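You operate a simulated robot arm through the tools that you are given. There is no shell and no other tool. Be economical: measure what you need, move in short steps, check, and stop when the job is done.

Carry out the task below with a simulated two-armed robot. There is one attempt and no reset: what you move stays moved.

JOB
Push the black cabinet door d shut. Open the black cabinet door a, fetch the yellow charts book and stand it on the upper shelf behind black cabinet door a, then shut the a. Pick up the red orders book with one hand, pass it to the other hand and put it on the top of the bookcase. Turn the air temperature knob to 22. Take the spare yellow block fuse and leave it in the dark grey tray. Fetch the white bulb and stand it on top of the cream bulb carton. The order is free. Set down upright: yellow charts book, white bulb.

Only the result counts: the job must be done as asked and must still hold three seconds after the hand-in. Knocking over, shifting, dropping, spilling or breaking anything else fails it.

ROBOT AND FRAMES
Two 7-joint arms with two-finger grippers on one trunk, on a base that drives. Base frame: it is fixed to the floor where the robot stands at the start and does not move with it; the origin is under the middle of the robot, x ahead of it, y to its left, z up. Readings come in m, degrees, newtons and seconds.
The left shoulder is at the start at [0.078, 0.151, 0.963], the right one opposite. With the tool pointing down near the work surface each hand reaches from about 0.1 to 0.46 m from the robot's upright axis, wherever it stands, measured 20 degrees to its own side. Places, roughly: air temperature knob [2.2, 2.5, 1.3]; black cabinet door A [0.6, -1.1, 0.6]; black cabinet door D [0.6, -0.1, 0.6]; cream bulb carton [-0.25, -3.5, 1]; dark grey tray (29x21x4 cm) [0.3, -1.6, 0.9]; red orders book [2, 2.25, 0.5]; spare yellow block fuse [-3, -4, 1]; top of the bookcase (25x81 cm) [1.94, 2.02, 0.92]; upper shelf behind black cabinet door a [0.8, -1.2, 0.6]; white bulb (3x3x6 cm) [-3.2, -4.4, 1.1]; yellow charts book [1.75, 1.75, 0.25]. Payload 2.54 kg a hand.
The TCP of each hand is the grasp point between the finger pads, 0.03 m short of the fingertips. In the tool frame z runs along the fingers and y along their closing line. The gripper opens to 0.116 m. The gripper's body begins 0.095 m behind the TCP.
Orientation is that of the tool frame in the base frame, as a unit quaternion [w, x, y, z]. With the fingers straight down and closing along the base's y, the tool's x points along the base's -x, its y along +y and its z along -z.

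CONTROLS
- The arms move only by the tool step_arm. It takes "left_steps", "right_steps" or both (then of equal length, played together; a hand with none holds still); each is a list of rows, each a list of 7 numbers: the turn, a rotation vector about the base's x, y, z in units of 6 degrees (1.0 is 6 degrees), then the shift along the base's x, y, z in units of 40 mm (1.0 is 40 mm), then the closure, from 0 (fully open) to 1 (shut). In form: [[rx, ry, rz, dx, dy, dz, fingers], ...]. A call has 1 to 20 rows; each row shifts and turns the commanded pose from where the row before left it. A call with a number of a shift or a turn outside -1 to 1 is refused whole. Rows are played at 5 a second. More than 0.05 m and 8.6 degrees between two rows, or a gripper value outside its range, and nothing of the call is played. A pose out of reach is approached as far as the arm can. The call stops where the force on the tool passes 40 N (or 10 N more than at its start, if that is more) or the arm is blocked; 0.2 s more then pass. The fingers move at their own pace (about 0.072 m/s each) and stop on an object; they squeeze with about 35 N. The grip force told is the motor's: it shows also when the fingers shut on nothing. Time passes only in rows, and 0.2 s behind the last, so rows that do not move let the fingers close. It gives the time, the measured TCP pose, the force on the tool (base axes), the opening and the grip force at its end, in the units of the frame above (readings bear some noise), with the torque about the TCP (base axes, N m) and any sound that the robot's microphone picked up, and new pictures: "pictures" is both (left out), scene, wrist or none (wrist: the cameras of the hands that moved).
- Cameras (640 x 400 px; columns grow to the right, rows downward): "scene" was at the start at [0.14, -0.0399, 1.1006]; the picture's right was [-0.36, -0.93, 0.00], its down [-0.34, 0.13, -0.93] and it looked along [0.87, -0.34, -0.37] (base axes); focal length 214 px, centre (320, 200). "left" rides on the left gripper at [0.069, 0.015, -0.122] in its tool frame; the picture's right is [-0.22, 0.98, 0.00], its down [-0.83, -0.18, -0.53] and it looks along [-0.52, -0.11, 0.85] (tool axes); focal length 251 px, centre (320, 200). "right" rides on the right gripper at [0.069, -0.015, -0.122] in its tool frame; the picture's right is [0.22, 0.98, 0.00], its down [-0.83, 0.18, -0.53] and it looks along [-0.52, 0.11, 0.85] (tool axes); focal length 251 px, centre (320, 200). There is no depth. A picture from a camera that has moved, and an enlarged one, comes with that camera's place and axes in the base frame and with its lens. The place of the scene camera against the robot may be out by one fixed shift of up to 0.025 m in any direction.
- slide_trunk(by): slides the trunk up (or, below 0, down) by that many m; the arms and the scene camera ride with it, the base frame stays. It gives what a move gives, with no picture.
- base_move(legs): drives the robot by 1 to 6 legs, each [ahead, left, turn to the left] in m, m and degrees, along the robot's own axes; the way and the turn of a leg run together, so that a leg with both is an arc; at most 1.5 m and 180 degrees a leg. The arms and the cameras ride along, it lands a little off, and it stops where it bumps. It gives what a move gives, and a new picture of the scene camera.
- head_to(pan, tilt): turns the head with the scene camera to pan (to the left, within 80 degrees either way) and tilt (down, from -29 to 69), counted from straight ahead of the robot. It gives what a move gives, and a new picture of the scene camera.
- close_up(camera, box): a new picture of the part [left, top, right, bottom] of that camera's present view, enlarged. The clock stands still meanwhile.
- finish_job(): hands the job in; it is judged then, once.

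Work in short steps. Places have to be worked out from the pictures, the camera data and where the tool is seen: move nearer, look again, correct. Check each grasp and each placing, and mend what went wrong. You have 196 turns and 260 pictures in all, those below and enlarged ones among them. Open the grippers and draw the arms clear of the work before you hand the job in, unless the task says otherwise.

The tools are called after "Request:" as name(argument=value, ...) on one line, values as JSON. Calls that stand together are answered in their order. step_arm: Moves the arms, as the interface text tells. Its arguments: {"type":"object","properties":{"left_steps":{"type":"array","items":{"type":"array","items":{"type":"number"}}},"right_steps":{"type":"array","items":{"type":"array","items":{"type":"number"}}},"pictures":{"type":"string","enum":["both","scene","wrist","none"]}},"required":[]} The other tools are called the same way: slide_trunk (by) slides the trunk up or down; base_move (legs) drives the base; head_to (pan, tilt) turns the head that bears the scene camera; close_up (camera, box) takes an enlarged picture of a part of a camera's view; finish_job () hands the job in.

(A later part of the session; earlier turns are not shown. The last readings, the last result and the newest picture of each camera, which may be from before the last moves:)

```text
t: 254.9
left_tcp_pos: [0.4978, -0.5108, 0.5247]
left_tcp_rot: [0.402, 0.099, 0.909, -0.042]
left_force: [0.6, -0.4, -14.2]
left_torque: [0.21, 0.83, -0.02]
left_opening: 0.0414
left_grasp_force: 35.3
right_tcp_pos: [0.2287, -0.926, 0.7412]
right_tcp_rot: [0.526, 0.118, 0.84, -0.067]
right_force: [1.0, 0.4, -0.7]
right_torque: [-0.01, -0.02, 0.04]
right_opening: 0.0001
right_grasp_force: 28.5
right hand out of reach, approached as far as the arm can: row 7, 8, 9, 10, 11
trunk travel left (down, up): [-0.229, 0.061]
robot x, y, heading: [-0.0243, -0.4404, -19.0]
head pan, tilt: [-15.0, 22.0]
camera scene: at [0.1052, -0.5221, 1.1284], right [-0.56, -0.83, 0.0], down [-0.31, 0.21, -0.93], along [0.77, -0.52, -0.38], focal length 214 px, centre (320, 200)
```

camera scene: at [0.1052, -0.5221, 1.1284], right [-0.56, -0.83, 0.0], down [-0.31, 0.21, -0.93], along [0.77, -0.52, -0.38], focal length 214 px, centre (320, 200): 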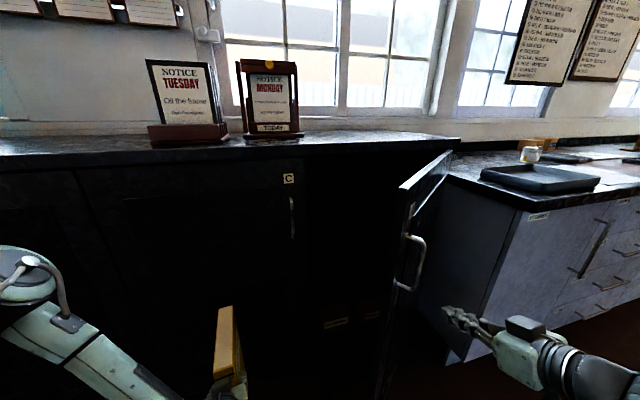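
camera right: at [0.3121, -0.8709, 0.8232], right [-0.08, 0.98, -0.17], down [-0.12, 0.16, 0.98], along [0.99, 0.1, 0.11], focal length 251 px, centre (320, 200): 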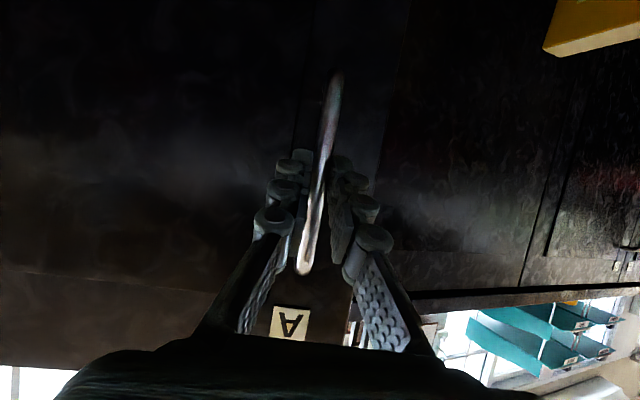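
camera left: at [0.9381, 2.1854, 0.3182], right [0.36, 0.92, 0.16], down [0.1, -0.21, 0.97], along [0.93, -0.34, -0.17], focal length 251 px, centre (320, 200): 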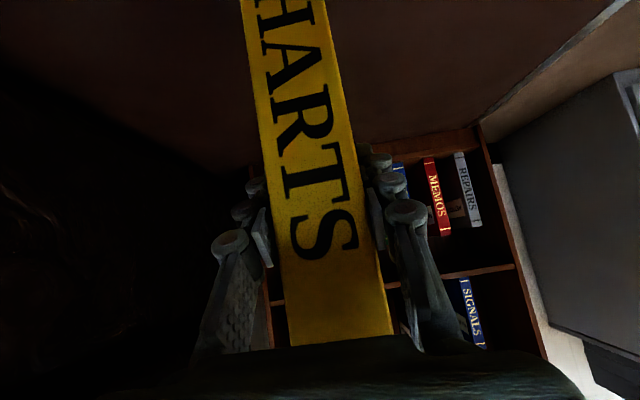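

The right arm can't cross over that far, so I'll use the base: back, left, forward, then sweep right against the inside of the door.

Request:
base_move(legs=[[-0.1, 0, 0], [0, 0.25, 0], [0.13, 0, 0]])

Request:
step_arm(right_steps=[[0, 0, 0, 0.7, -0.24, 0.3, 1], [0, 0, 0, 0.7, -0.24, 0.3, 1], [0, 0, 0, 0.3, -0.1, 0, 1]], pictures="scene")

```text
t: 259.5
left_tcp_pos: [0.603, -0.2802, 0.5237]
left_tcp_rot: [0.403, 0.098, 0.909, -0.041]
left_force: [0.6, 0.3, -13.1]
left_torque: [0.15, 0.85, 0.01]
left_opening: 0.0412
left_grasp_force: 35.6
right_tcp_pos: [0.3349, -0.6986, 0.7428]
right_tcp_rot: [0.527, 0.117, 0.839, -0.067]
right_force: [-0.6, -0.3, 0.2]
right_torque: [0.01, 0.03, 0.0]
right_opening: 0.0001
right_grasp_force: 28.6
trunk travel left (down, up): [-0.229, 0.061]
robot x, y, heading: [0.0822, -0.2176, -18.9]
head pan, tilt: [-15.0, 22.0]
camera scene: at [0.2112, -0.2933, 1.1284], right [-0.56, -0.83, 0.0], down [-0.31, 0.21, -0.93], along [0.77, -0.52, -0.38], focal length 214 px, centre (320, 200)
```

scene: 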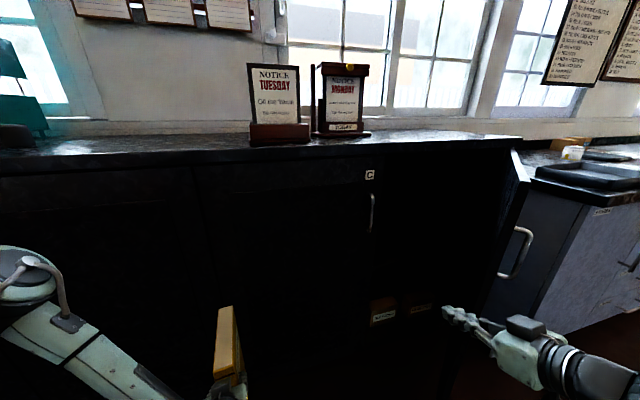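

```text
t: 260.3
left_tcp_pos: [0.6041, -0.2792, 0.5238]
left_tcp_rot: [0.401, 0.098, 0.91, -0.042]
left_force: [0.3, -0.6, -13.3]
left_torque: [0.2, 0.82, -0.01]
left_opening: 0.0412
left_grasp_force: 35.0
right_tcp_pos: [0.4024, -0.721, 0.7673]
right_tcp_rot: [0.527, 0.116, 0.839, -0.066]
right_force: [0.2, 0.4, -0.2]
right_torque: [-0.01, -0.01, -0.01]
right_opening: 0.0002
right_grasp_force: 28.7
trunk travel left (down, up): [-0.229, 0.061]
robot x, y, heading: [0.0795, -0.2137, -18.8]
head pan, tilt: [-15.0, 22.0]
camera scene: at [0.211, -0.2932, 1.1284], right [-0.56, -0.83, 0.0], down [-0.31, 0.21, -0.93], along [0.77, -0.52, -0.38], focal length 214 px, centre (320, 200)
```

scene: 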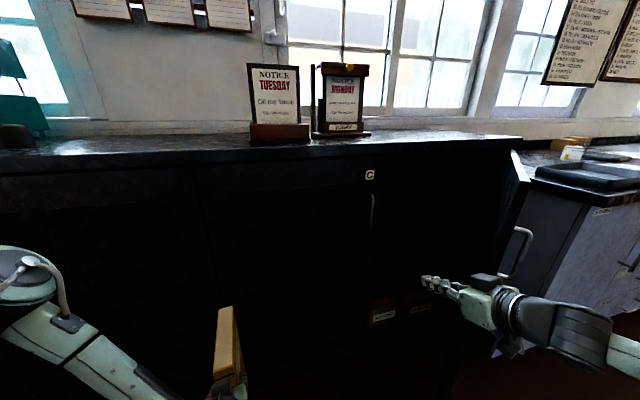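

The hand is inside the door line. I sweep right with the base to push the door wide open.

Request:
base_move(legs=[[0, -0.45, 0]])

```text
t: 262.5
left_tcp_pos: [0.5615, -0.3879, 0.5206]
left_tcp_rot: [0.397, 0.097, 0.912, -0.039]
left_force: [-0.1, 0.1, -12.6]
left_torque: [0.15, 0.81, -0.03]
left_opening: 0.0417
left_grasp_force: 35.4
right_tcp_pos: [0.3656, -0.8223, 0.7652]
right_tcp_rot: [0.527, 0.112, 0.84, -0.055]
right_force: [-0.4, 0.1, 0.4]
right_torque: [0.0, -0.02, -0.02]
right_opening: 0.0
right_grasp_force: 28.3
trunk travel left (down, up): [-0.229, 0.061]
robot x, y, heading: [0.0449, -0.3251, -18.6]
head pan, tilt: [-15.0, 22.0]
stopped in leg 1: the force on the tool passed its limit at 53 N (the readings are from after the stop); the commanded pose is now the measured one
camera scene: at [0.1731, -0.4054, 1.1284], right [-0.55, -0.83, 0.0], down [-0.31, 0.21, -0.93], along [0.77, -0.51, -0.38], focal length 214 px, centre (320, 200)
```

scene: 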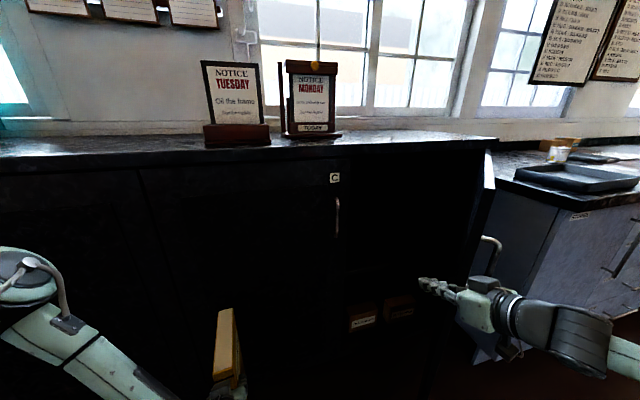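

It touched the door and stopped on the impact force. I continue with the arm and short base pushes.

Request:
base_move(legs=[[0, -0.1, 0]])

Request:
base_move(legs=[[0, -0.1, 0]])

```text
t: 263.4
left_tcp_pos: [0.5556, -0.4041, 0.5192]
left_tcp_rot: [0.394, 0.096, 0.913, -0.037]
left_force: [0.4, 0.2, -14.2]
left_torque: [0.19, 0.78, 0.02]
left_opening: 0.0416
left_grasp_force: 35.4
right_tcp_pos: [0.3619, -0.8296, 0.7647]
right_tcp_rot: [0.527, 0.108, 0.842, -0.044]
right_force: [-0.2, 0.6, 0.2]
right_torque: [-0.02, -0.01, -0.01]
right_opening: 0.0002
right_grasp_force: 28.5
trunk travel left (down, up): [-0.229, 0.061]
robot x, y, heading: [0.0411, -0.3413, -18.5]
head pan, tilt: [-15.0, 22.0]
stopped in leg 1: the force on the tool passed its limit at 51 N (the readings are from after the stop); the commanded pose is now the measured one
camera scene: at [0.1673, -0.4222, 1.1284], right [-0.55, -0.83, 0.0], down [-0.31, 0.21, -0.93], along [0.77, -0.51, -0.38], focal length 214 px, centre (320, 200)
```

scene: 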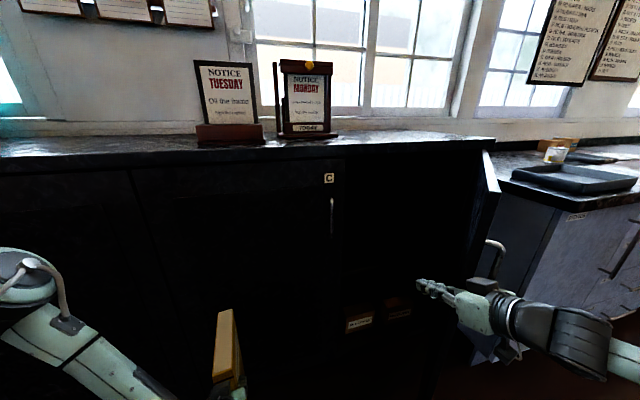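

```text
t: 264.4
left_tcp_pos: [0.5487, -0.417, 0.5167]
left_tcp_rot: [0.392, 0.098, 0.914, -0.037]
left_force: [-0.6, -1.1, -13.9]
left_torque: [0.16, 0.8, -0.01]
left_opening: 0.0411
left_grasp_force: 34.8
right_tcp_pos: [0.3549, -0.8329, 0.7644]
right_tcp_rot: [0.527, 0.103, 0.843, -0.032]
right_force: [-1.0, 2.5, 0.1]
right_torque: [-0.01, 0.01, -0.12]
right_opening: 0.0
right_grasp_force: 28.3
trunk travel left (down, up): [-0.229, 0.061]
robot x, y, heading: [0.0317, -0.3602, -18.5]
head pan, tilt: [-15.0, 22.0]
stopped in leg 1: the force on the tool passed its limit at 53 N (the readings are from after the stop); the commanded pose is now the measured one
camera scene: at [0.1621, -0.4368, 1.1283], right [-0.55, -0.83, 0.0], down [-0.31, 0.21, -0.93], along [0.77, -0.51, -0.38], focal length 214 px, centre (320, 200)
```

scene: 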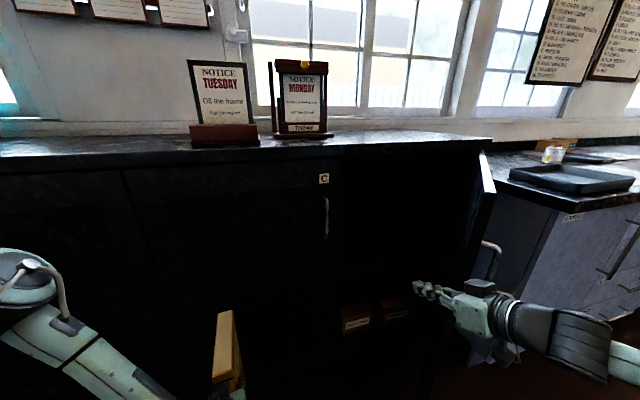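

The door is damped, so it needs a slow push. I use small arm steps along the opening direction.

Request:
step_arm(right_steps=[[0, 0, 0, -0.15, -0.25, 0, 1], [0, 0, 0, -0.15, -0.25, 0, 1], [0, 0, 0, -0.15, -0.3, 0, 1], [0, 0, 0, -0.15, -0.3, 0, 1], [0, 0, 0, -0.15, -0.35, 0, 1], [0, 0, 0, -0.1, -0.4, 0, 1], [0, 0, 0, -0.1, -0.4, 0, 1], [0, 0, 0, -0.1, -0.4, 0, 1]], pictures="both")

```text
t: 264.8
left_tcp_pos: [0.5469, -0.4172, 0.5158]
left_tcp_rot: [0.393, 0.097, 0.914, -0.037]
left_force: [0.8, 1.1, -12.9]
left_torque: [0.12, 0.76, 0.04]
left_opening: 0.0417
left_grasp_force: 34.8
right_tcp_pos: [0.3487, -0.8345, 0.7641]
right_tcp_rot: [0.528, 0.1, 0.843, -0.023]
right_force: [-3.8, 8.3, 3.0]
right_torque: [-0.24, 0.07, -0.48]
right_opening: 0.0001
right_grasp_force: 28.0
trunk travel left (down, up): [-0.229, 0.061]
robot x, y, heading: [0.0377, -0.356, -18.6]
head pan, tilt: [-15.0, 22.0]
stopped in row 2 (right hand): the force on the tool passed its limit at 48 N (the readings are from after the stop); the commanded pose is now the measured one
camera scene: at [0.1615, -0.4357, 1.1286], right [-0.55, -0.83, 0.0], down [-0.31, 0.21, -0.93], along [0.77, -0.51, -0.38], focal length 214 px, centre (320, 200)
camera right: at [0.2093, -0.8215, 0.7561], right [0.1, 0.99, -0.13], down [-0.09, 0.13, 0.99], along [0.99, -0.09, 0.1], focal length 251 px, centre (320, 200)
```

scene: 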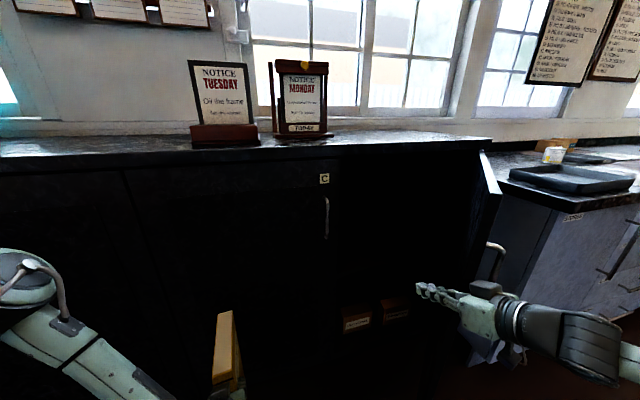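
right: 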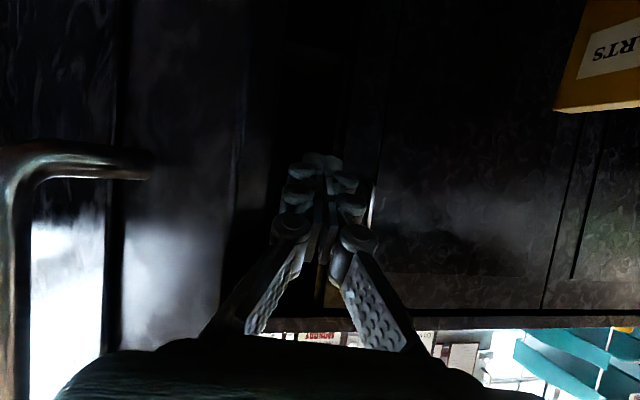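

The door barely yields further; it may be near its stop. I check the interior to see whether the present opening is enough.

Request:
close_up(camera="scene", box=[310, 140, 510, 350])

```text
1.90 times, centred on (410, 245) of scene
camera zoom: at [0.1615, -0.4357, 1.1286], right [-0.55, -0.83, 0.0], down [-0.31, 0.21, -0.93], along [0.77, -0.51, -0.38], focal length 408 px, centre (149, 114)
```

zoom: 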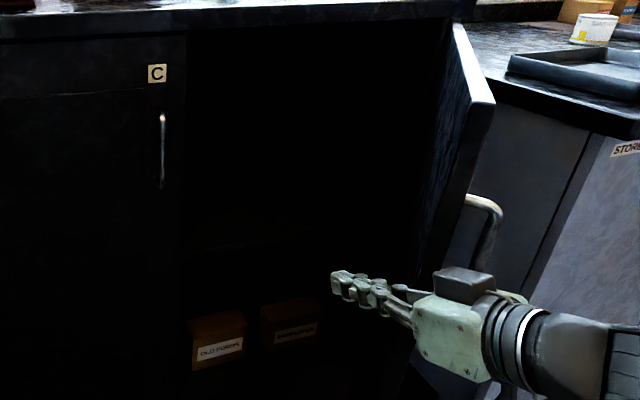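

Request:
close_up(camera="scene", box=[330, 210, 430, 290])

```text
5.00 times, centred on (380, 250) of scene
camera zoom: at [0.1615, -0.4357, 1.1286], right [-0.55, -0.83, 0.0], down [-0.31, 0.21, -0.93], along [0.77, -0.51, -0.38], focal length 1072 px, centre (20, -50)
```

zoom: 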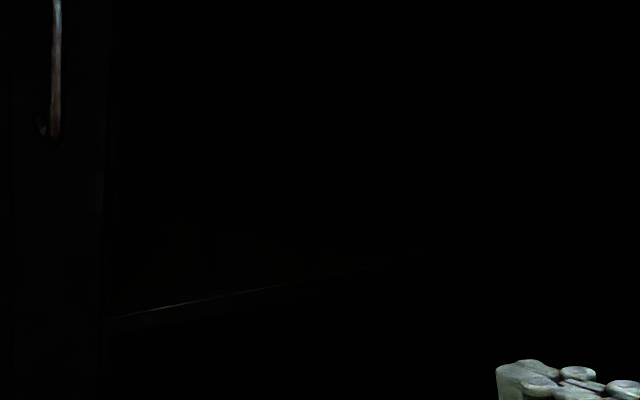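

The upper shelf front edge is visible at z≈0.55, so the book can enter with its bottom near 0.62. I back away, fold the right arm up, and raise/yaw the book hand.

Request:
base_move(legs=[[-0.35, 0, 0]])

Request:
step_arm(right_steps=[[0.317, 0.917, 0, -0.3, 0.175, 0.84, 1], [0.317, 0.917, 0, -0.3, 0.175, 0.84, 1], [0.317, 0.917, 0, -0.3, 0.175, 0.84, 1], [0.317, 0.917, 0, -0.3, 0.175, 0.84, 1], [0.317, 0.917, 0, -0.3, 0.175, 0.84, 1], [0.317, 0.917, 0, -0.3, 0.175, 0.84, 1], [0.317, 0.917, 0, -0.3, 0.175, 0.84, 1], [0.317, 0.917, 0, -0.3, 0.175, 0.84, 1], [0.317, 0.917, 0, -0.3, 0.175, 0.84, 1], [0.317, 0.917, 0, -0.3, 0.175, 0.84, 1], [0.317, 0.917, 0, -0.3, 0.175, 0.84, 1]], left_steps=[[0, 0, -0.27, -0.074, -0.215, 0.66, 1], [0, 0, -0.27, -0.074, -0.215, 0.66, 1], [0, 0, -0.27, -0.074, -0.215, 0.66, 1], [0, 0, -0.27, -0.074, -0.215, 0.66, 1], [0, 0, -0.27, -0.074, -0.215, 0.66, 1], [0, 0, -0.27, -0.074, -0.215, 0.66, 1], [0, 0, -0.27, -0.074, -0.215, 0.66, 1], [0, 0, -0.27, -0.074, -0.215, 0.66, 1], [0, 0, -0.27, -0.074, -0.215, 0.66, 1], [0, 0, -0.27, -0.074, -0.215, 0.66, 1], [0, 0, -0.27, -0.074, -0.215, 0.66, 1]], pictures="scene")

```text
t: 267.1
left_tcp_pos: [0.2239, -0.3102, 0.5192]
left_tcp_rot: [0.394, 0.099, 0.913, -0.038]
left_force: [0.1, 0.3, -14.0]
left_torque: [0.16, 0.79, -0.03]
left_opening: 0.0413
left_grasp_force: 35.1
right_tcp_pos: [0.0199, -0.7282, 0.7625]
right_tcp_rot: [0.526, 0.104, 0.844, -0.025]
right_force: [0.4, -0.2, 0.2]
right_torque: [0.01, 0.04, -0.01]
right_opening: 0.0
right_grasp_force: 28.4
trunk travel left (down, up): [-0.229, 0.061]
robot x, y, heading: [-0.2915, -0.2461, -18.8]
head pan, tilt: [-15.0, 22.0]
camera scene: at [-0.1651, -0.3267, 1.1285], right [-0.56, -0.83, 0.0], down [-0.31, 0.21, -0.93], along [0.77, -0.52, -0.38], focal length 214 px, centre (320, 200)
```

scene: 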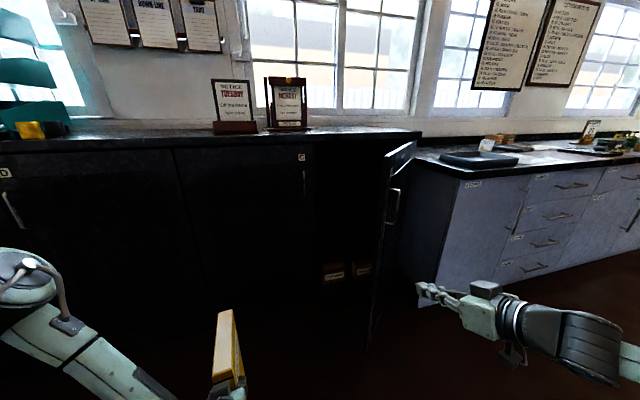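

```text
t: 269.5
left_tcp_pos: [0.1908, -0.4034, 0.8071]
left_tcp_rot: [0.383, 0.238, 0.887, -0.098]
left_force: [0.2, 0.6, -14.7]
left_torque: [0.41, 0.73, 0.01]
left_opening: 0.0414
left_grasp_force: 34.9
right_tcp_pos: [-0.1054, -0.6653, 1.1302]
right_tcp_rot: [0.004, 0.165, 0.984, 0.073]
right_force: [-0.4, 0.0, -0.1]
right_torque: [0.01, -0.02, -0.01]
right_opening: 0.0
right_grasp_force: 29.0
right hand out of reach, approached as far as the arm can: row 1, 2
trunk travel left (down, up): [-0.229, 0.061]
robot x, y, heading: [-0.2946, -0.2489, -18.9]
head pan, tilt: [-15.0, 22.0]
camera scene: at [-0.1652, -0.3268, 1.1284], right [-0.56, -0.83, 0.0], down [-0.31, 0.21, -0.93], along [0.77, -0.52, -0.38], focal length 214 px, centre (320, 200)
```

scene: 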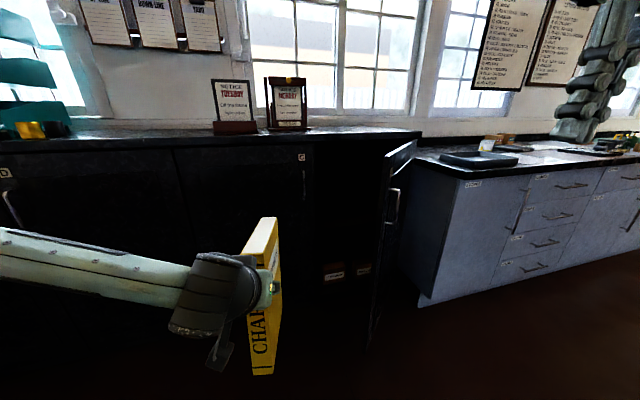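

Book is at entry height. I shift the base right 0.38 m and forward 0.42 m so the book's far edge is just at the opening, and check.

Request:
base_move(legs=[[0, -0.38, 0], [0.42, 0, 0]])

Request:
close_up(camera="left", box=[0, 0, 640, 400])

```text
t: 275.9
left_tcp_pos: [0.4638, -0.9001, 0.8084]
left_tcp_rot: [0.384, 0.237, 0.887, -0.098]
left_force: [-0.7, -0.2, -13.7]
left_torque: [0.43, 0.69, -0.03]
left_opening: 0.0413
left_grasp_force: 34.8
right_tcp_pos: [0.1696, -1.1613, 1.13]
right_tcp_rot: [0.005, 0.165, 0.984, 0.072]
right_force: [-0.4, 0.2, -0.2]
right_torque: [0.0, 0.0, -0.02]
right_opening: 0.0005
right_grasp_force: 28.4
trunk travel left (down, up): [-0.229, 0.061]
robot x, y, heading: [-0.0231, -0.7451, -18.8]
head pan, tilt: [-15.0, 22.0]
camera scene: at [0.1072, -0.8238, 1.1284], right [-0.55, -0.83, 0.0], down [-0.31, 0.21, -0.93], along [0.77, -0.51, -0.38], focal length 214 px, centre (320, 200)
```

scene: 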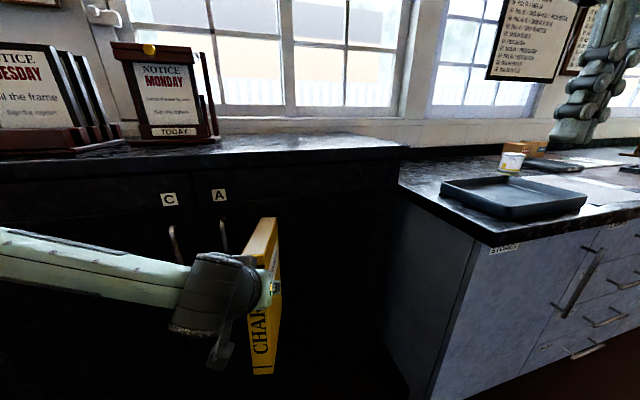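

```text
1.00 times, centred on (320, 200) of left (not enlarged: the box is as wide or as high as the picture)
camera zoom: at [0.351, -0.8184, 0.8427], right [0.61, 0.77, 0.16], down [0.06, -0.25, 0.97], along [0.79, -0.58, -0.2], focal length 251 px, centre (320, 200)
```

zoom: 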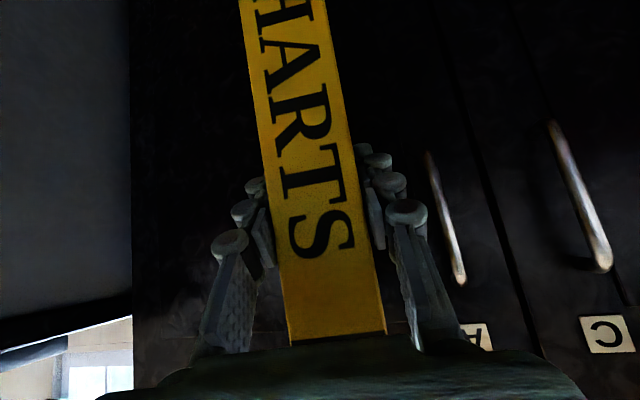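

The book hand brushed the door and swung it shut again. It moves freely; earlier my own right forearm was blocking it. I'll reopen it with the right hand, then hold it open with the left hand's wrist as I enter.

Request:
base_move(legs=[[-0.33, 0, 0], [0, 0.29, 0]])

Request:
step_arm(right_steps=[[-0.438, -0.89, 0, 0.694, 0.06, -0.648, 0.4], [-0.438, -0.89, 0, 0.694, 0.06, -0.648, 0.4], [-0.438, -0.89, 0, 0.694, 0.06, -0.648, 0.4], [-0.438, -0.89, 0, 0.694, 0.06, -0.648, 0.4], [-0.438, -0.89, 0, 0.694, 0.06, -0.648, 0.4], [-0.438, -0.89, 0, 0.694, 0.06, -0.648, 0.4], [-0.438, -0.89, 0, 0.694, 0.06, -0.648, 0.4], [-0.438, -0.89, 0, 0.694, 0.06, -0.648, 0.4], [-0.438, -0.89, 0, 0.694, 0.06, -0.648, 0.4], [-0.438, -0.89, 0, 0.694, 0.06, -0.648, 0.4], [-0.438, -0.89, 0, 0.694, 0.06, -0.648, 0.4]], pictures="wrist")

```text
t: 281.1
left_tcp_pos: [0.2376, -0.5147, 0.8079]
left_tcp_rot: [0.384, 0.236, 0.888, -0.097]
left_force: [0.2, -0.1, -13.4]
left_torque: [0.38, 0.73, 0.03]
left_opening: 0.0412
left_grasp_force: 35.1
right_tcp_pos: [-0.0566, -0.7769, 1.1292]
right_tcp_rot: [0.005, 0.163, 0.984, 0.072]
right_force: [-0.2, 0.4, 0.2]
right_torque: [-0.02, 0.01, 0.02]
right_opening: 0.0
right_grasp_force: 28.7
trunk travel left (down, up): [-0.229, 0.061]
robot x, y, heading: [-0.2484, -0.3605, -18.8]
head pan, tilt: [-15.0, 22.0]
camera scene: at [-0.119, -0.4387, 1.1285], right [-0.55, -0.83, 0.0], down [-0.31, 0.21, -0.93], along [0.77, -0.51, -0.38], focal length 214 px, centre (320, 200)
```

scene: 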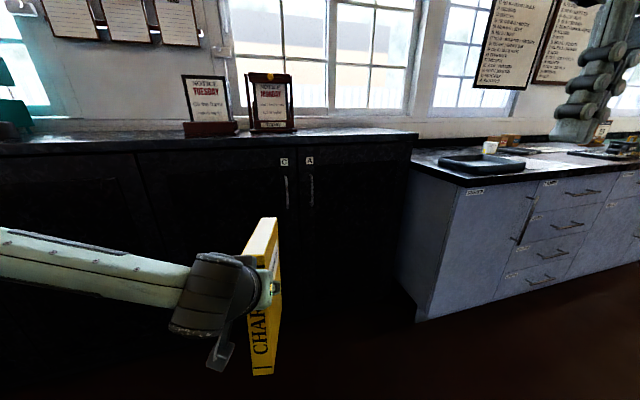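

```text
t: 283.5
left_tcp_pos: [0.2383, -0.5146, 0.8066]
left_tcp_rot: [0.382, 0.237, 0.888, -0.097]
left_force: [0.7, 0.7, -13.9]
left_torque: [0.4, 0.72, -0.03]
left_opening: 0.0411
left_grasp_force: 35.0
right_tcp_pos: [0.2507, -0.7513, 0.8432]
right_tcp_rot: [0.521, 0.102, 0.842, -0.094]
right_force: [-0.2, 0.2, -0.6]
right_torque: [0.01, 0.01, -0.01]
right_opening: 0.0697
right_grasp_force: 0.0
trunk travel left (down, up): [-0.229, 0.061]
robot x, y, heading: [-0.2458, -0.3566, -18.5]
head pan, tilt: [-15.0, 22.0]
camera right: at [0.1113, -0.7281, 0.8358], right [0.17, 0.95, -0.24], down [-0.05, 0.26, 0.97], along [0.98, -0.15, 0.09], focal length 251 px, centre (320, 200)
```

right: 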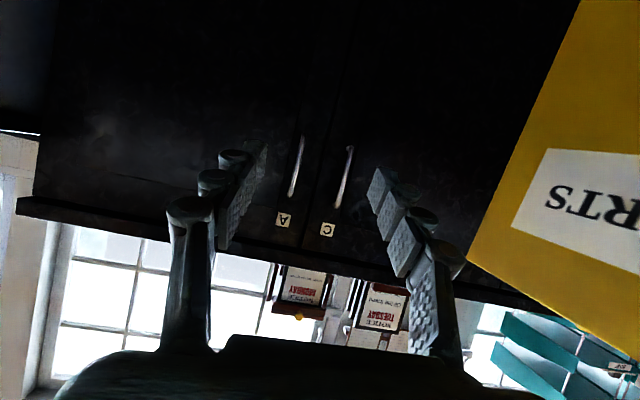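

Aligned with handle A (L −0.628). I drive forward 0.23 m, reach in 13.5 cm and close.

Request:
base_move(legs=[[0.23, 0, 0]])

Request:
step_arm(right_steps=[[0, 0, 0, 0.8, -0.26, -0.1, 0.4], [0, 0, 0, 0.8, -0.26, -0.1, 0.4], [0, 0, 0, 0.8, -0.26, 0, 0.4], [0, 0, 0, 0.76, -0.25, 0, 0.4], [0, 0, 0, 0, 0, 0, 1], [0, 0, 0, 0, 0, 0, 1], [0, 0, 0, 0, 0, 0, 1], [0, 0, 0, 0, 0, 0, 1]], pictures="wrist")

```text
t: 285.3
left_tcp_pos: [0.4548, -0.5899, 0.8062]
left_tcp_rot: [0.383, 0.238, 0.888, -0.097]
left_force: [0.6, -0.5, -13.5]
left_torque: [0.43, 0.67, -0.01]
left_opening: 0.0411
left_grasp_force: 34.8
right_tcp_pos: [0.4665, -0.8265, 0.842]
right_tcp_rot: [0.521, 0.102, 0.842, -0.096]
right_force: [0.6, 1.0, -0.2]
right_torque: [0.03, -0.02, 0.0]
right_opening: 0.0699
right_grasp_force: 0.1
trunk travel left (down, up): [-0.229, 0.061]
robot x, y, heading: [-0.0289, -0.4326, -18.7]
head pan, tilt: [-15.0, 22.0]
camera scene: at [0.0997, -0.5129, 1.1283], right [-0.55, -0.83, 0.0], down [-0.31, 0.21, -0.93], along [0.77, -0.51, -0.38], focal length 214 px, centre (320, 200)
```

scene: 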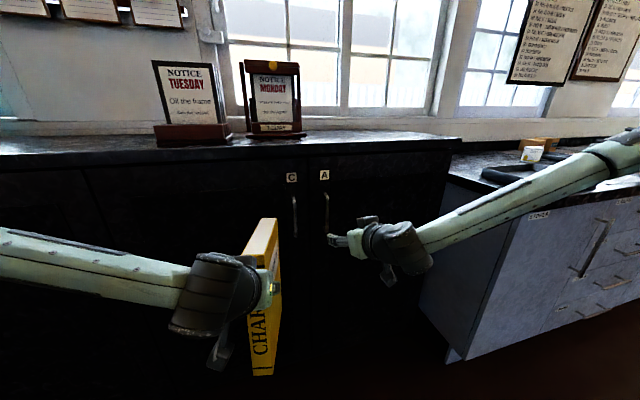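

```text
t: 287.1
left_tcp_pos: [0.4558, -0.5866, 0.8074]
left_tcp_rot: [0.382, 0.237, 0.888, -0.097]
left_force: [-0.7, 0.5, -13.5]
left_torque: [0.38, 0.71, 0.0]
left_opening: 0.0412
left_grasp_force: 35.0
right_tcp_pos: [0.595, -0.8642, 0.8338]
right_tcp_rot: [0.52, 0.1, 0.843, -0.093]
right_force: [2.8, 11.9, -3.0]
right_torque: [0.43, -0.07, 0.27]
right_opening: 0.0115
right_grasp_force: 38.9
trunk travel left (down, up): [-0.229, 0.061]
robot x, y, heading: [-0.0304, -0.4303, -18.7]
head pan, tilt: [-15.0, 22.0]
camera right: at [0.4554, -0.8412, 0.8281], right [0.17, 0.96, -0.24], down [-0.05, 0.26, 0.97], along [0.98, -0.15, 0.09], focal length 251 px, centre (320, 200)
```

right: 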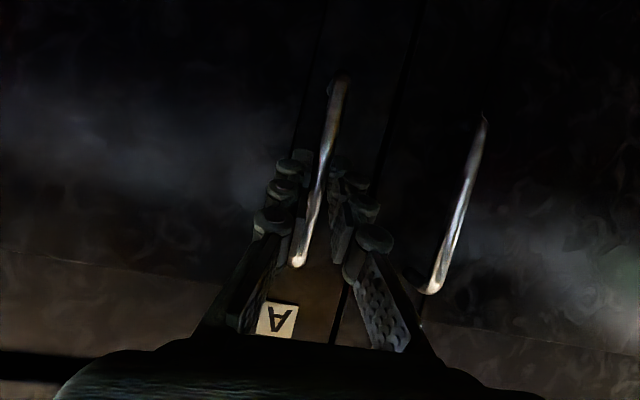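

Gripped again. I pull along the arc further this time.

Request:
step_arm(right_steps=[[0, 0, 0.75, -0.891, 0.208, 0, 1], [0, 0, 0.75, -0.902, 0.138, 0, 1], [0, 0, 0.75, -0.916, 0.068, 0, 1], [0, 0, 0.75, -0.913, -0.009, 0, 1], [0, 0, 0.75, -0.91, -0.077, 0, 1], [0, 0, 0.75, -0.903, -0.148, 0, 1], [0, 0, 0.75, -0.89, -0.218, 0, 1], [0, 0, 0.6, -0.867, -0.287, 0, 1], [0, 0, 0.5, -0.843, -0.357, 0, 1], [0, 0, 0.5, -0.79, -0.44, 0, 1], [0, 0, 0.5, -0.75, -0.5, 0, 1]], pictures="none")

Request:
base_move(legs=[[-0.06, -0.15, 0]])

```text
t: 288.3
left_tcp_pos: [0.4551, -0.5886, 0.8032]
left_tcp_rot: [0.377, 0.24, 0.889, -0.096]
left_force: [1.2, -0.9, -13.8]
left_torque: [0.37, 0.69, -0.01]
left_opening: 0.0415
left_grasp_force: 34.6
right_tcp_pos: [0.4163, -0.8626, 0.8323]
right_tcp_rot: [0.527, -0.051, 0.849, -0.002]
right_force: [1.5, -0.8, 1.8]
right_torque: [0.43, -0.7, -0.22]
right_opening: 0.012
right_grasp_force: 39.4
trunk travel left (down, up): [-0.229, 0.061]
robot x, y, heading: [-0.0296, -0.4324, -18.7]
head pan, tilt: [-15.0, 22.0]
stopped in row 6 (right hand): the force on the tool passed its limit at 57 N (the readings are from after the stop); the commanded pose is now the measured one
```

```text
t: 289.3
left_tcp_pos: [0.4377, -0.6024, 0.8024]
left_tcp_rot: [0.377, 0.238, 0.89, -0.094]
left_force: [0.7, -0.3, -13.2]
left_torque: [0.35, 0.67, -0.02]
left_opening: 0.0414
left_grasp_force: 35.2
right_tcp_pos: [0.3983, -0.865, 0.8312]
right_tcp_rot: [0.526, -0.06, 0.848, 0.011]
right_force: [0.1, 1.0, 0.8]
right_torque: [0.34, -0.2, -0.09]
right_opening: 0.0115
right_grasp_force: 38.5
trunk travel left (down, up): [-0.229, 0.061]
robot x, y, heading: [-0.0452, -0.4503, -18.6]
head pan, tilt: [-15.0, 22.0]
stopped in leg 1: the force on the tool passed its limit at 49 N (the readings are from after the stop); the commanded pose is now the measured one
camera scene: at [0.0843, -0.5304, 1.1284], right [-0.55, -0.83, 0.0], down [-0.31, 0.21, -0.93], along [0.77, -0.51, -0.38], focal length 214 px, centre (320, 200)
```

scene: 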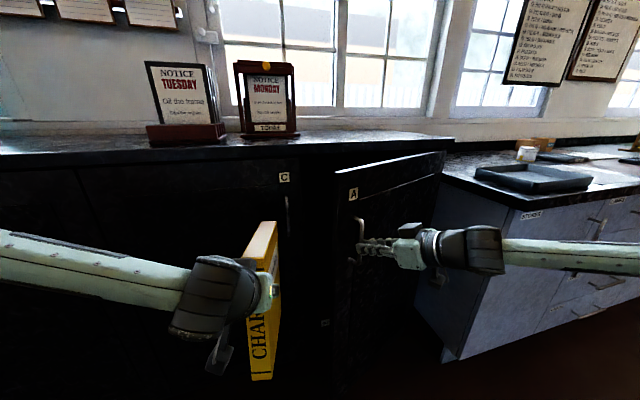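

The measured path implies a handle radius of only 0.36 m (hinge L≈−0.98); my arc was too wide, which explains the forces. I continue with the corrected arc.

Request:
step_arm(right_steps=[[0, 0, 0.83, -0.757, -0.209, 0, 1], [0, 0, 0.83, -0.735, -0.275, 0, 1], [0, 0, 0.83, -0.709, -0.337, 0, 1], [0, 0, 0.83, -0.677, -0.398, 0, 1], [0, 0, 0.83, -0.638, -0.454, 0, 1], [0, 0, 0.83, -0.6, -0.51, 0, 1], [0, 0, 0.6, -0.551, -0.558, 0, 1], [0, 0, 0.6, -0.5, -0.607, 0, 1], [0, 0, 0.6, -0.445, -0.645, 0, 1], [0, 0, 0.6, -0.387, -0.684, 0, 1]], pictures="scene")

```text
t: 289.8
left_tcp_pos: [0.4374, -0.6034, 0.8008]
left_tcp_rot: [0.375, 0.238, 0.891, -0.094]
left_force: [0.8, 0.6, -12.3]
left_torque: [0.31, 0.68, 0.0]
left_opening: 0.0415
left_grasp_force: 35.6
right_tcp_pos: [0.3678, -0.8743, 0.8359]
right_tcp_rot: [0.529, -0.097, 0.841, 0.05]
right_force: [1.8, -6.4, -6.1]
right_torque: [0.07, 0.21, -0.18]
right_opening: 0.0117
right_grasp_force: 38.6
right hand out of reach, approached as far as the arm can: row 2
trunk travel left (down, up): [-0.229, 0.061]
robot x, y, heading: [-0.0427, -0.4517, -18.8]
head pan, tilt: [-15.0, 22.0]
stopped in row 2 (right hand): the force on the tool passed its limit at 59 N (the readings are from after the stop); the commanded pose is now the measured one
camera scene: at [0.0844, -0.5302, 1.1284], right [-0.55, -0.83, 0.0], down [-0.31, 0.21, -0.93], along [0.77, -0.51, -0.38], focal length 214 px, centre (320, 200)
```

scene: 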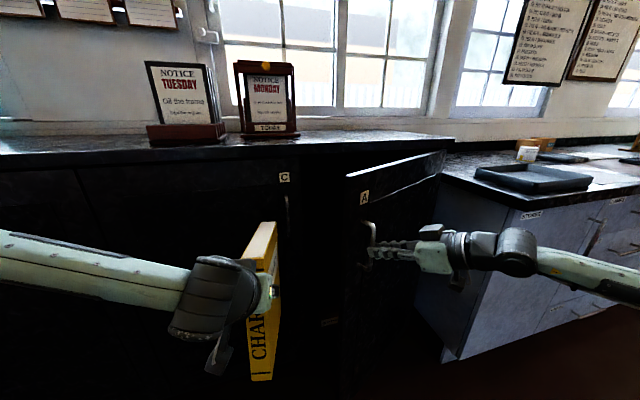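

The arm's yaw is at its limit. The door is about 38° open, enough for the left hand to push it wider from inside. I release and fold the right arm up out of the door's sweep.

Request:
step_arm(right_steps=[[0, 0, 0, 0, 0, 0, 0.6], [0, 0, 0, 0, 0, 0, 0.5], [0, 0, 0, -0.78, -0.16, 0, 0.5], [0, 0, 0, -0.78, -0.16, 0, 0.5], [0, 0, 0, -0.78, -0.16, 0, 0.5], [0.07, 0.95, -0.25, -0.3, 0.137, 0.68, 1], [0.07, 0.95, -0.25, -0.3, 0.137, 0.68, 1], [0.07, 0.95, -0.25, -0.3, 0.137, 0.68, 1], [0.07, 0.95, -0.25, -0.3, 0.137, 0.68, 1], [0.07, 0.95, -0.25, -0.3, 0.137, 0.68, 1], [0.07, 0.95, -0.25, -0.3, 0.137, 0.68, 1], [0.07, 0.95, -0.25, -0.3, 0.137, 0.68, 1], [0.07, 0.95, -0.25, -0.3, 0.137, 0.68, 1], [0.07, 0.95, -0.25, -0.3, 0.137, 0.68, 1], [0.07, 0.95, -0.25, -0.3, 0.137, 0.68, 1], [0.07, 0.95, -0.25, -0.3, 0.137, 0.68, 1]], pictures="scene")

```text
t: 293.2
left_tcp_pos: [0.4387, -0.6029, 0.8039]
left_tcp_rot: [0.378, 0.239, 0.889, -0.095]
left_force: [-0.4, 0.4, -13.8]
left_torque: [0.39, 0.74, -0.01]
left_opening: 0.0414
left_grasp_force: 35.1
right_tcp_pos: [0.1819, -0.7988, 1.1364]
right_tcp_rot: [0.023, 0.077, 0.995, 0.052]
right_force: [0.0, -0.3, -0.6]
right_torque: [0.0, 0.05, -0.01]
right_opening: 0.0
right_grasp_force: 28.8
right hand out of reach, approached as far as the arm can: row 3, 4, 5, 6, 7
trunk travel left (down, up): [-0.229, 0.061]
robot x, y, heading: [-0.0431, -0.4439, -18.8]
head pan, tilt: [-15.0, 22.0]
camera scene: at [0.0841, -0.5299, 1.1284], right [-0.55, -0.83, 0.0], down [-0.31, 0.21, -0.93], along [0.77, -0.51, -0.38], focal length 214 px, centre (320, 200)
```

scene: 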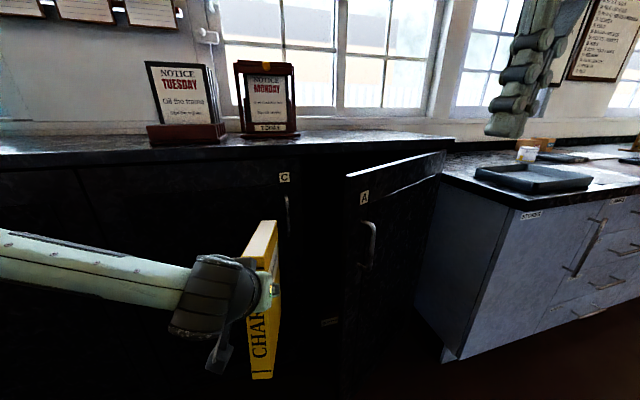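

A slot of about 8 cm is open. The book's far part is already beyond the door edge, so I slide the base right so the hand pushes the door wide from inside.

Request:
base_move(legs=[[0.02, -0.32, 0]])

```text
t: 295.6
left_tcp_pos: [0.3896, -0.7749, 0.7996]
left_tcp_rot: [0.372, 0.234, 0.894, -0.088]
left_force: [1.0, -0.7, -12.2]
left_torque: [0.32, 0.67, 0.0]
left_opening: 0.0415
left_grasp_force: 35.8
right_tcp_pos: [0.1358, -0.9763, 1.1352]
right_tcp_rot: [0.025, 0.076, 0.995, 0.053]
right_force: [0.1, 0.2, 0.5]
right_torque: [-0.06, 0.03, 0.0]
right_opening: 0.0
right_grasp_force: 28.9
trunk travel left (down, up): [-0.229, 0.061]
robot x, y, heading: [-0.0909, -0.6275, -18.5]
head pan, tilt: [-15.0, 22.0]
stopped in leg 1: the force on the tool passed its limit at 66 N (the readings are from after the stop); the commanded pose is now the measured one
camera scene: at [0.0365, -0.7082, 1.1283], right [-0.55, -0.83, 0.0], down [-0.31, 0.21, -0.93], along [0.77, -0.51, -0.38], focal length 214 px, centre (320, 200)
```

scene: 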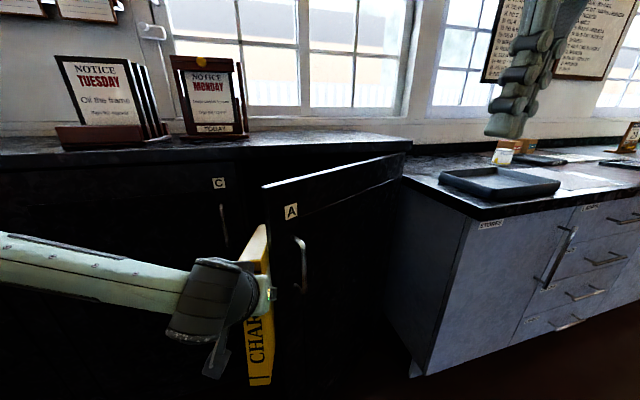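

Contact with the door edge stopped the fast base motion. Now I push slowly with the arm, 8 mm per row.

Request:
step_arm(left_steps=[[0, 0, 0, -0.08, -0.12, 0, 1], [0, 0, 0, -0.08, -0.15, 0, 1], [0, 0, 0, -0.1, -0.18, 0, 1], [0, 0, 0, -0.1, -0.2, 0, 1], [0, 0, 0, -0.1, -0.2, 0, 1], [0, 0, 0, -0.1, -0.2, 0, 1], [0, 0, 0, -0.08, -0.2, 0, 1], [0, 0, 0, -0.08, -0.2, 0, 1], [0, 0, 0, -0.08, -0.2, 0, 1], [0, 0, 0, -0.08, -0.2, 0, 1]], pictures="scene")

```text
t: 296.3
left_tcp_pos: [0.3831, -0.7787, 0.7937]
left_tcp_rot: [0.366, 0.231, 0.898, -0.078]
left_force: [-0.5, 4.7, -17.9]
left_torque: [0.57, 0.8, 0.03]
left_opening: 0.0413
left_grasp_force: 35.2
right_tcp_pos: [0.1368, -0.9773, 1.135]
right_tcp_rot: [0.022, 0.076, 0.995, 0.054]
right_force: [0.8, -0.9, -0.5]
right_torque: [0.05, 0.02, 0.01]
right_opening: 0.0
right_grasp_force: 29.0
trunk travel left (down, up): [-0.229, 0.061]
robot x, y, heading: [-0.0938, -0.6336, -18.3]
head pan, tilt: [-15.0, 22.0]
stopped in row 3 (left hand): the force on the tool passed its limit at 46 N (the readings are from after the stop); the commanded pose is now the measured one
camera scene: at [0.0369, -0.7081, 1.1281], right [-0.55, -0.84, 0.0], down [-0.31, 0.21, -0.93], along [0.77, -0.51, -0.38], focal length 214 px, centre (320, 200)
```

scene: 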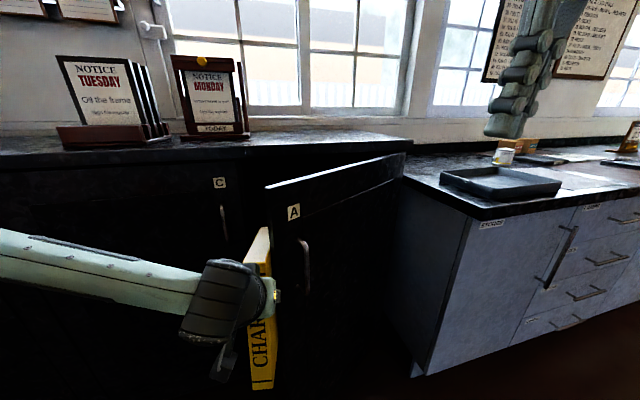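

The door's friction needs a pull along its arc, not a sideways push. I back the base up so the right arm isn't folded, and approach the handle again at its present angle.

Request:
base_move(legs=[[-0.24, 0, 0], [0, 0.2, 0]])

Request:
step_arm(right_steps=[[0.05, -0.96, 0.38, 0.58, -0.2, -0.682, 0.3], [0.05, -0.96, 0.38, 0.58, -0.2, -0.682, 0.3], [0.05, -0.96, 0.38, 0.58, -0.2, -0.682, 0.3], [0.05, -0.96, 0.38, 0.58, -0.2, -0.682, 0.3], [0.05, -0.96, 0.38, 0.58, -0.2, -0.682, 0.3], [0.05, -0.96, 0.38, 0.58, -0.2, -0.682, 0.3], [0.05, -0.96, 0.38, 0.58, -0.2, -0.682, 0.3], [0.05, -0.96, 0.38, 0.58, -0.2, -0.682, 0.3], [0.05, -0.96, 0.38, 0.58, -0.2, -0.682, 0.3], [0.05, -0.96, 0.38, 0.58, -0.2, -0.682, 0.3], [0.05, -0.96, 0.38, 0.58, -0.2, -0.682, 0.3]], pictures="both")

```text
t: 300.2
left_tcp_pos: [0.2242, -0.5151, 0.7988]
left_tcp_rot: [0.373, 0.227, 0.896, -0.081]
left_force: [0.3, -0.2, -12.9]
left_torque: [0.33, 0.7, 0.0]
left_opening: 0.0411
left_grasp_force: 35.5
right_tcp_pos: [-0.0239, -0.7123, 1.1363]
right_tcp_rot: [0.023, 0.073, 0.996, 0.054]
right_force: [-0.3, 0.2, 0.1]
right_torque: [0.0, -0.02, 0.01]
right_opening: 0.0
right_grasp_force: 28.2
trunk travel left (down, up): [-0.229, 0.061]
robot x, y, heading: [-0.2532, -0.3665, -17.9]
head pan, tilt: [-15.0, 22.0]
camera scene: at [-0.124, -0.4437, 1.1285], right [-0.55, -0.84, 0.0], down [-0.31, 0.2, -0.93], along [0.78, -0.51, -0.38], focal length 214 px, centre (320, 200)
```

scene: 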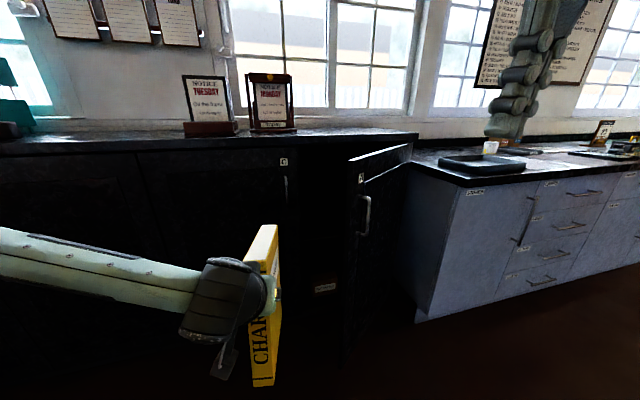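

```text
t: 302.6
left_tcp_pos: [0.2238, -0.5123, 0.7998]
left_tcp_rot: [0.373, 0.227, 0.896, -0.082]
left_force: [-0.9, 3.5, -11.6]
left_torque: [0.29, 0.68, -0.02]
left_opening: 0.0415
left_grasp_force: 34.9
right_tcp_pos: [0.2436, -0.7379, 0.8588]
right_tcp_rot: [0.535, -0.171, 0.82, 0.112]
right_force: [-7.1, -4.9, -18.3]
right_torque: [0.89, -1.83, 0.08]
right_opening: 0.081
right_grasp_force: 0.0
right hand out of reach, approached as far as the arm can: row 8, 9, 10, 11
trunk travel left (down, up): [-0.229, 0.061]
robot x, y, heading: [-0.253, -0.3663, -18.0]
head pan, tilt: [-15.0, 22.0]
camera scene: at [-0.1252, -0.4402, 1.1291], right [-0.55, -0.84, 0.0], down [-0.31, 0.2, -0.93], along [0.78, -0.51, -0.37], focal length 214 px, centre (320, 200)
camera right: at [0.1228, -0.8065, 0.8459], right [-0.47, 0.86, -0.2], down [-0.22, 0.1, 0.97], along [0.86, 0.5, 0.14], focal length 251 px, centre (320, 200)
```

scene: 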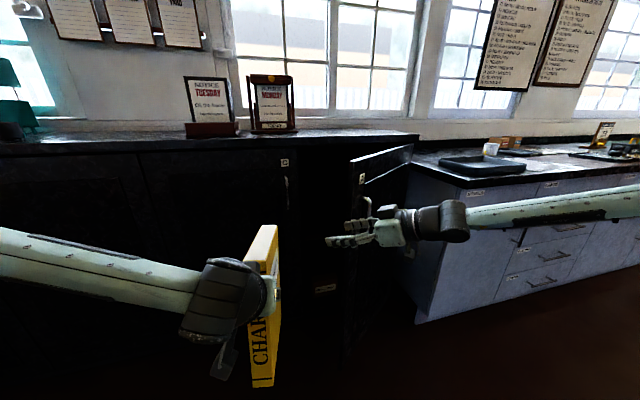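
right: 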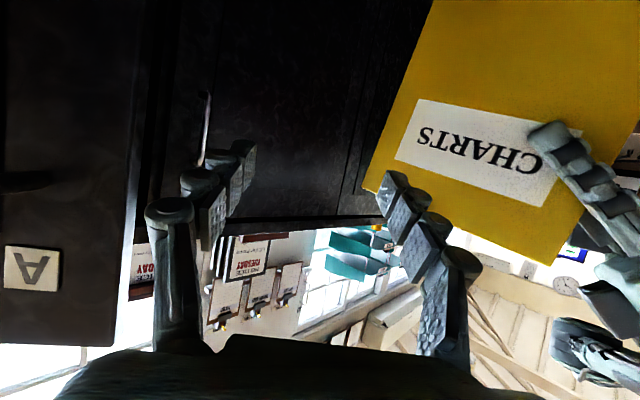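

The right finger brushed the book. I see the door now sits about 48° open, which is just enough for entry at L≈−0.645. I retract the right arm again along the reverse path.

Request:
step_arm(right_steps=[[0, 0, 0, -0.35, -0.9, 0, 0.3], [0, 0, 0, -0.35, -0.9, 0, 0.6], [-0.05, 0.96, -0.38, -0.5, 0.3, 0.682, 1], [-0.05, 0.96, -0.38, -0.5, 0.3, 0.682, 1], [-0.05, 0.96, -0.38, -0.5, 0.3, 0.682, 1], [-0.05, 0.96, -0.38, -0.5, 0.3, 0.682, 1], [-0.05, 0.96, -0.38, -0.5, 0.3, 0.682, 1], [-0.05, 0.96, -0.38, -0.5, 0.3, 0.682, 1], [-0.05, 0.96, -0.38, -0.5, 0.3, 0.682, 1], [-0.05, 0.96, -0.38, -0.5, 0.3, 0.682, 1], [-0.05, 0.96, -0.38, -0.4, 0.2, 0.682, 1], [-0.05, 0.96, -0.38, -0.4, 0.2, 0.682, 1], [-0.05, 0.96, -0.38, -0.4, 0.2, 0.682, 1]], pictures="scene")

Request:
close_up(camera="left", box=[0, 0, 640, 400])

```text
t: 305.4
left_tcp_pos: [0.2244, -0.5137, 0.7984]
left_tcp_rot: [0.372, 0.227, 0.897, -0.081]
left_force: [0.1, -0.7, -15.1]
left_torque: [0.35, 0.69, -0.02]
left_opening: 0.0415
left_grasp_force: 35.4
right_tcp_pos: [0.0187, -0.7793, 0.7423]
right_tcp_rot: [0.168, 0.042, 0.977, 0.126]
right_force: [0.4, 0.3, 0.4]
right_torque: [0.01, 0.01, -0.01]
right_opening: 0.0002
right_grasp_force: 28.8
right hand out of reach, approached as far as the arm can: row 6, 7, 8, 9, 10, 11, 12, 13
trunk travel left (down, up): [-0.229, 0.061]
robot x, y, heading: [-0.2523, -0.3618, -18.2]
head pan, tilt: [-15.0, 22.0]
camera scene: at [-0.124, -0.4439, 1.1284], right [-0.55, -0.84, 0.0], down [-0.32, 0.2, -0.93], along [0.78, -0.51, -0.38], focal length 214 px, centre (320, 200)
```

scene: 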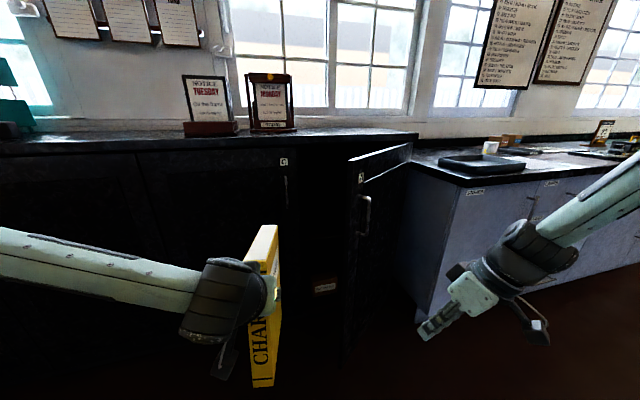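

```text
1.00 times, centred on (320, 200) of left (not enlarged: the box is as wide or as high as the picture)
camera zoom: at [0.1102, -0.4389, 0.8377], right [0.59, 0.79, 0.18], down [0.09, -0.28, 0.96], along [0.8, -0.55, -0.24], focal length 251 px, centre (320, 200)
```

zoom: 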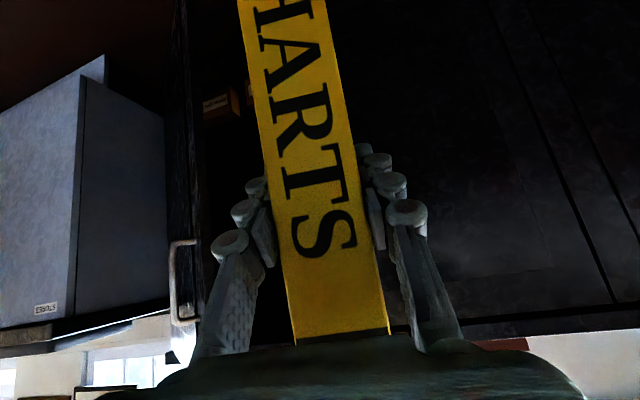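

The right hand ended low; I raise it straight up so it clears the door top.

Request:
step_arm(right_steps=[[0, 0, 0, 0.1, -0.1, 0.95, 1], [0, 0, 0, 0.1, -0.1, 0.95, 1], [0, 0, 0, 0.1, -0.1, 0.95, 1], [0, 0, 0, 0.1, -0.1, 0.95, 1], [0, 0, 0, 0.1, -0.1, 0.95, 1], [0, 0, 0, 0, 0, 0.95, 1], [0, 0, 0, 0, 0, 0.95, 1], [0, 0, 0, 0, 0, 0.95, 1], [0, 0, 0, 0, 0, 0.95, 1], [0, 0, 0, 0, 0, 0.95, 1], [0, 0, 0, 0, 0, 0.95, 1]], pictures="none")

```text
t: 307.8
left_tcp_pos: [0.2248, -0.5151, 0.7985]
left_tcp_rot: [0.372, 0.229, 0.896, -0.081]
left_force: [0.6, 0.2, -12.6]
left_torque: [0.37, 0.69, -0.03]
left_opening: 0.0414
left_grasp_force: 34.5
right_tcp_pos: [0.0244, -0.816, 0.7567]
right_tcp_rot: [0.176, 0.04, 0.975, 0.132]
right_force: [-0.8, -0.7, -0.3]
right_torque: [0.04, 0.0, 0.03]
right_opening: 0.0
right_grasp_force: 29.3
right hand out of reach, approached as far as the arm can: row 1, 2, 3, 4, 5, 6, 7, 8, 9, 10, 11
trunk travel left (down, up): [-0.229, 0.061]
robot x, y, heading: [-0.2542, -0.3633, -18.0]
head pan, tilt: [-15.0, 22.0]
```

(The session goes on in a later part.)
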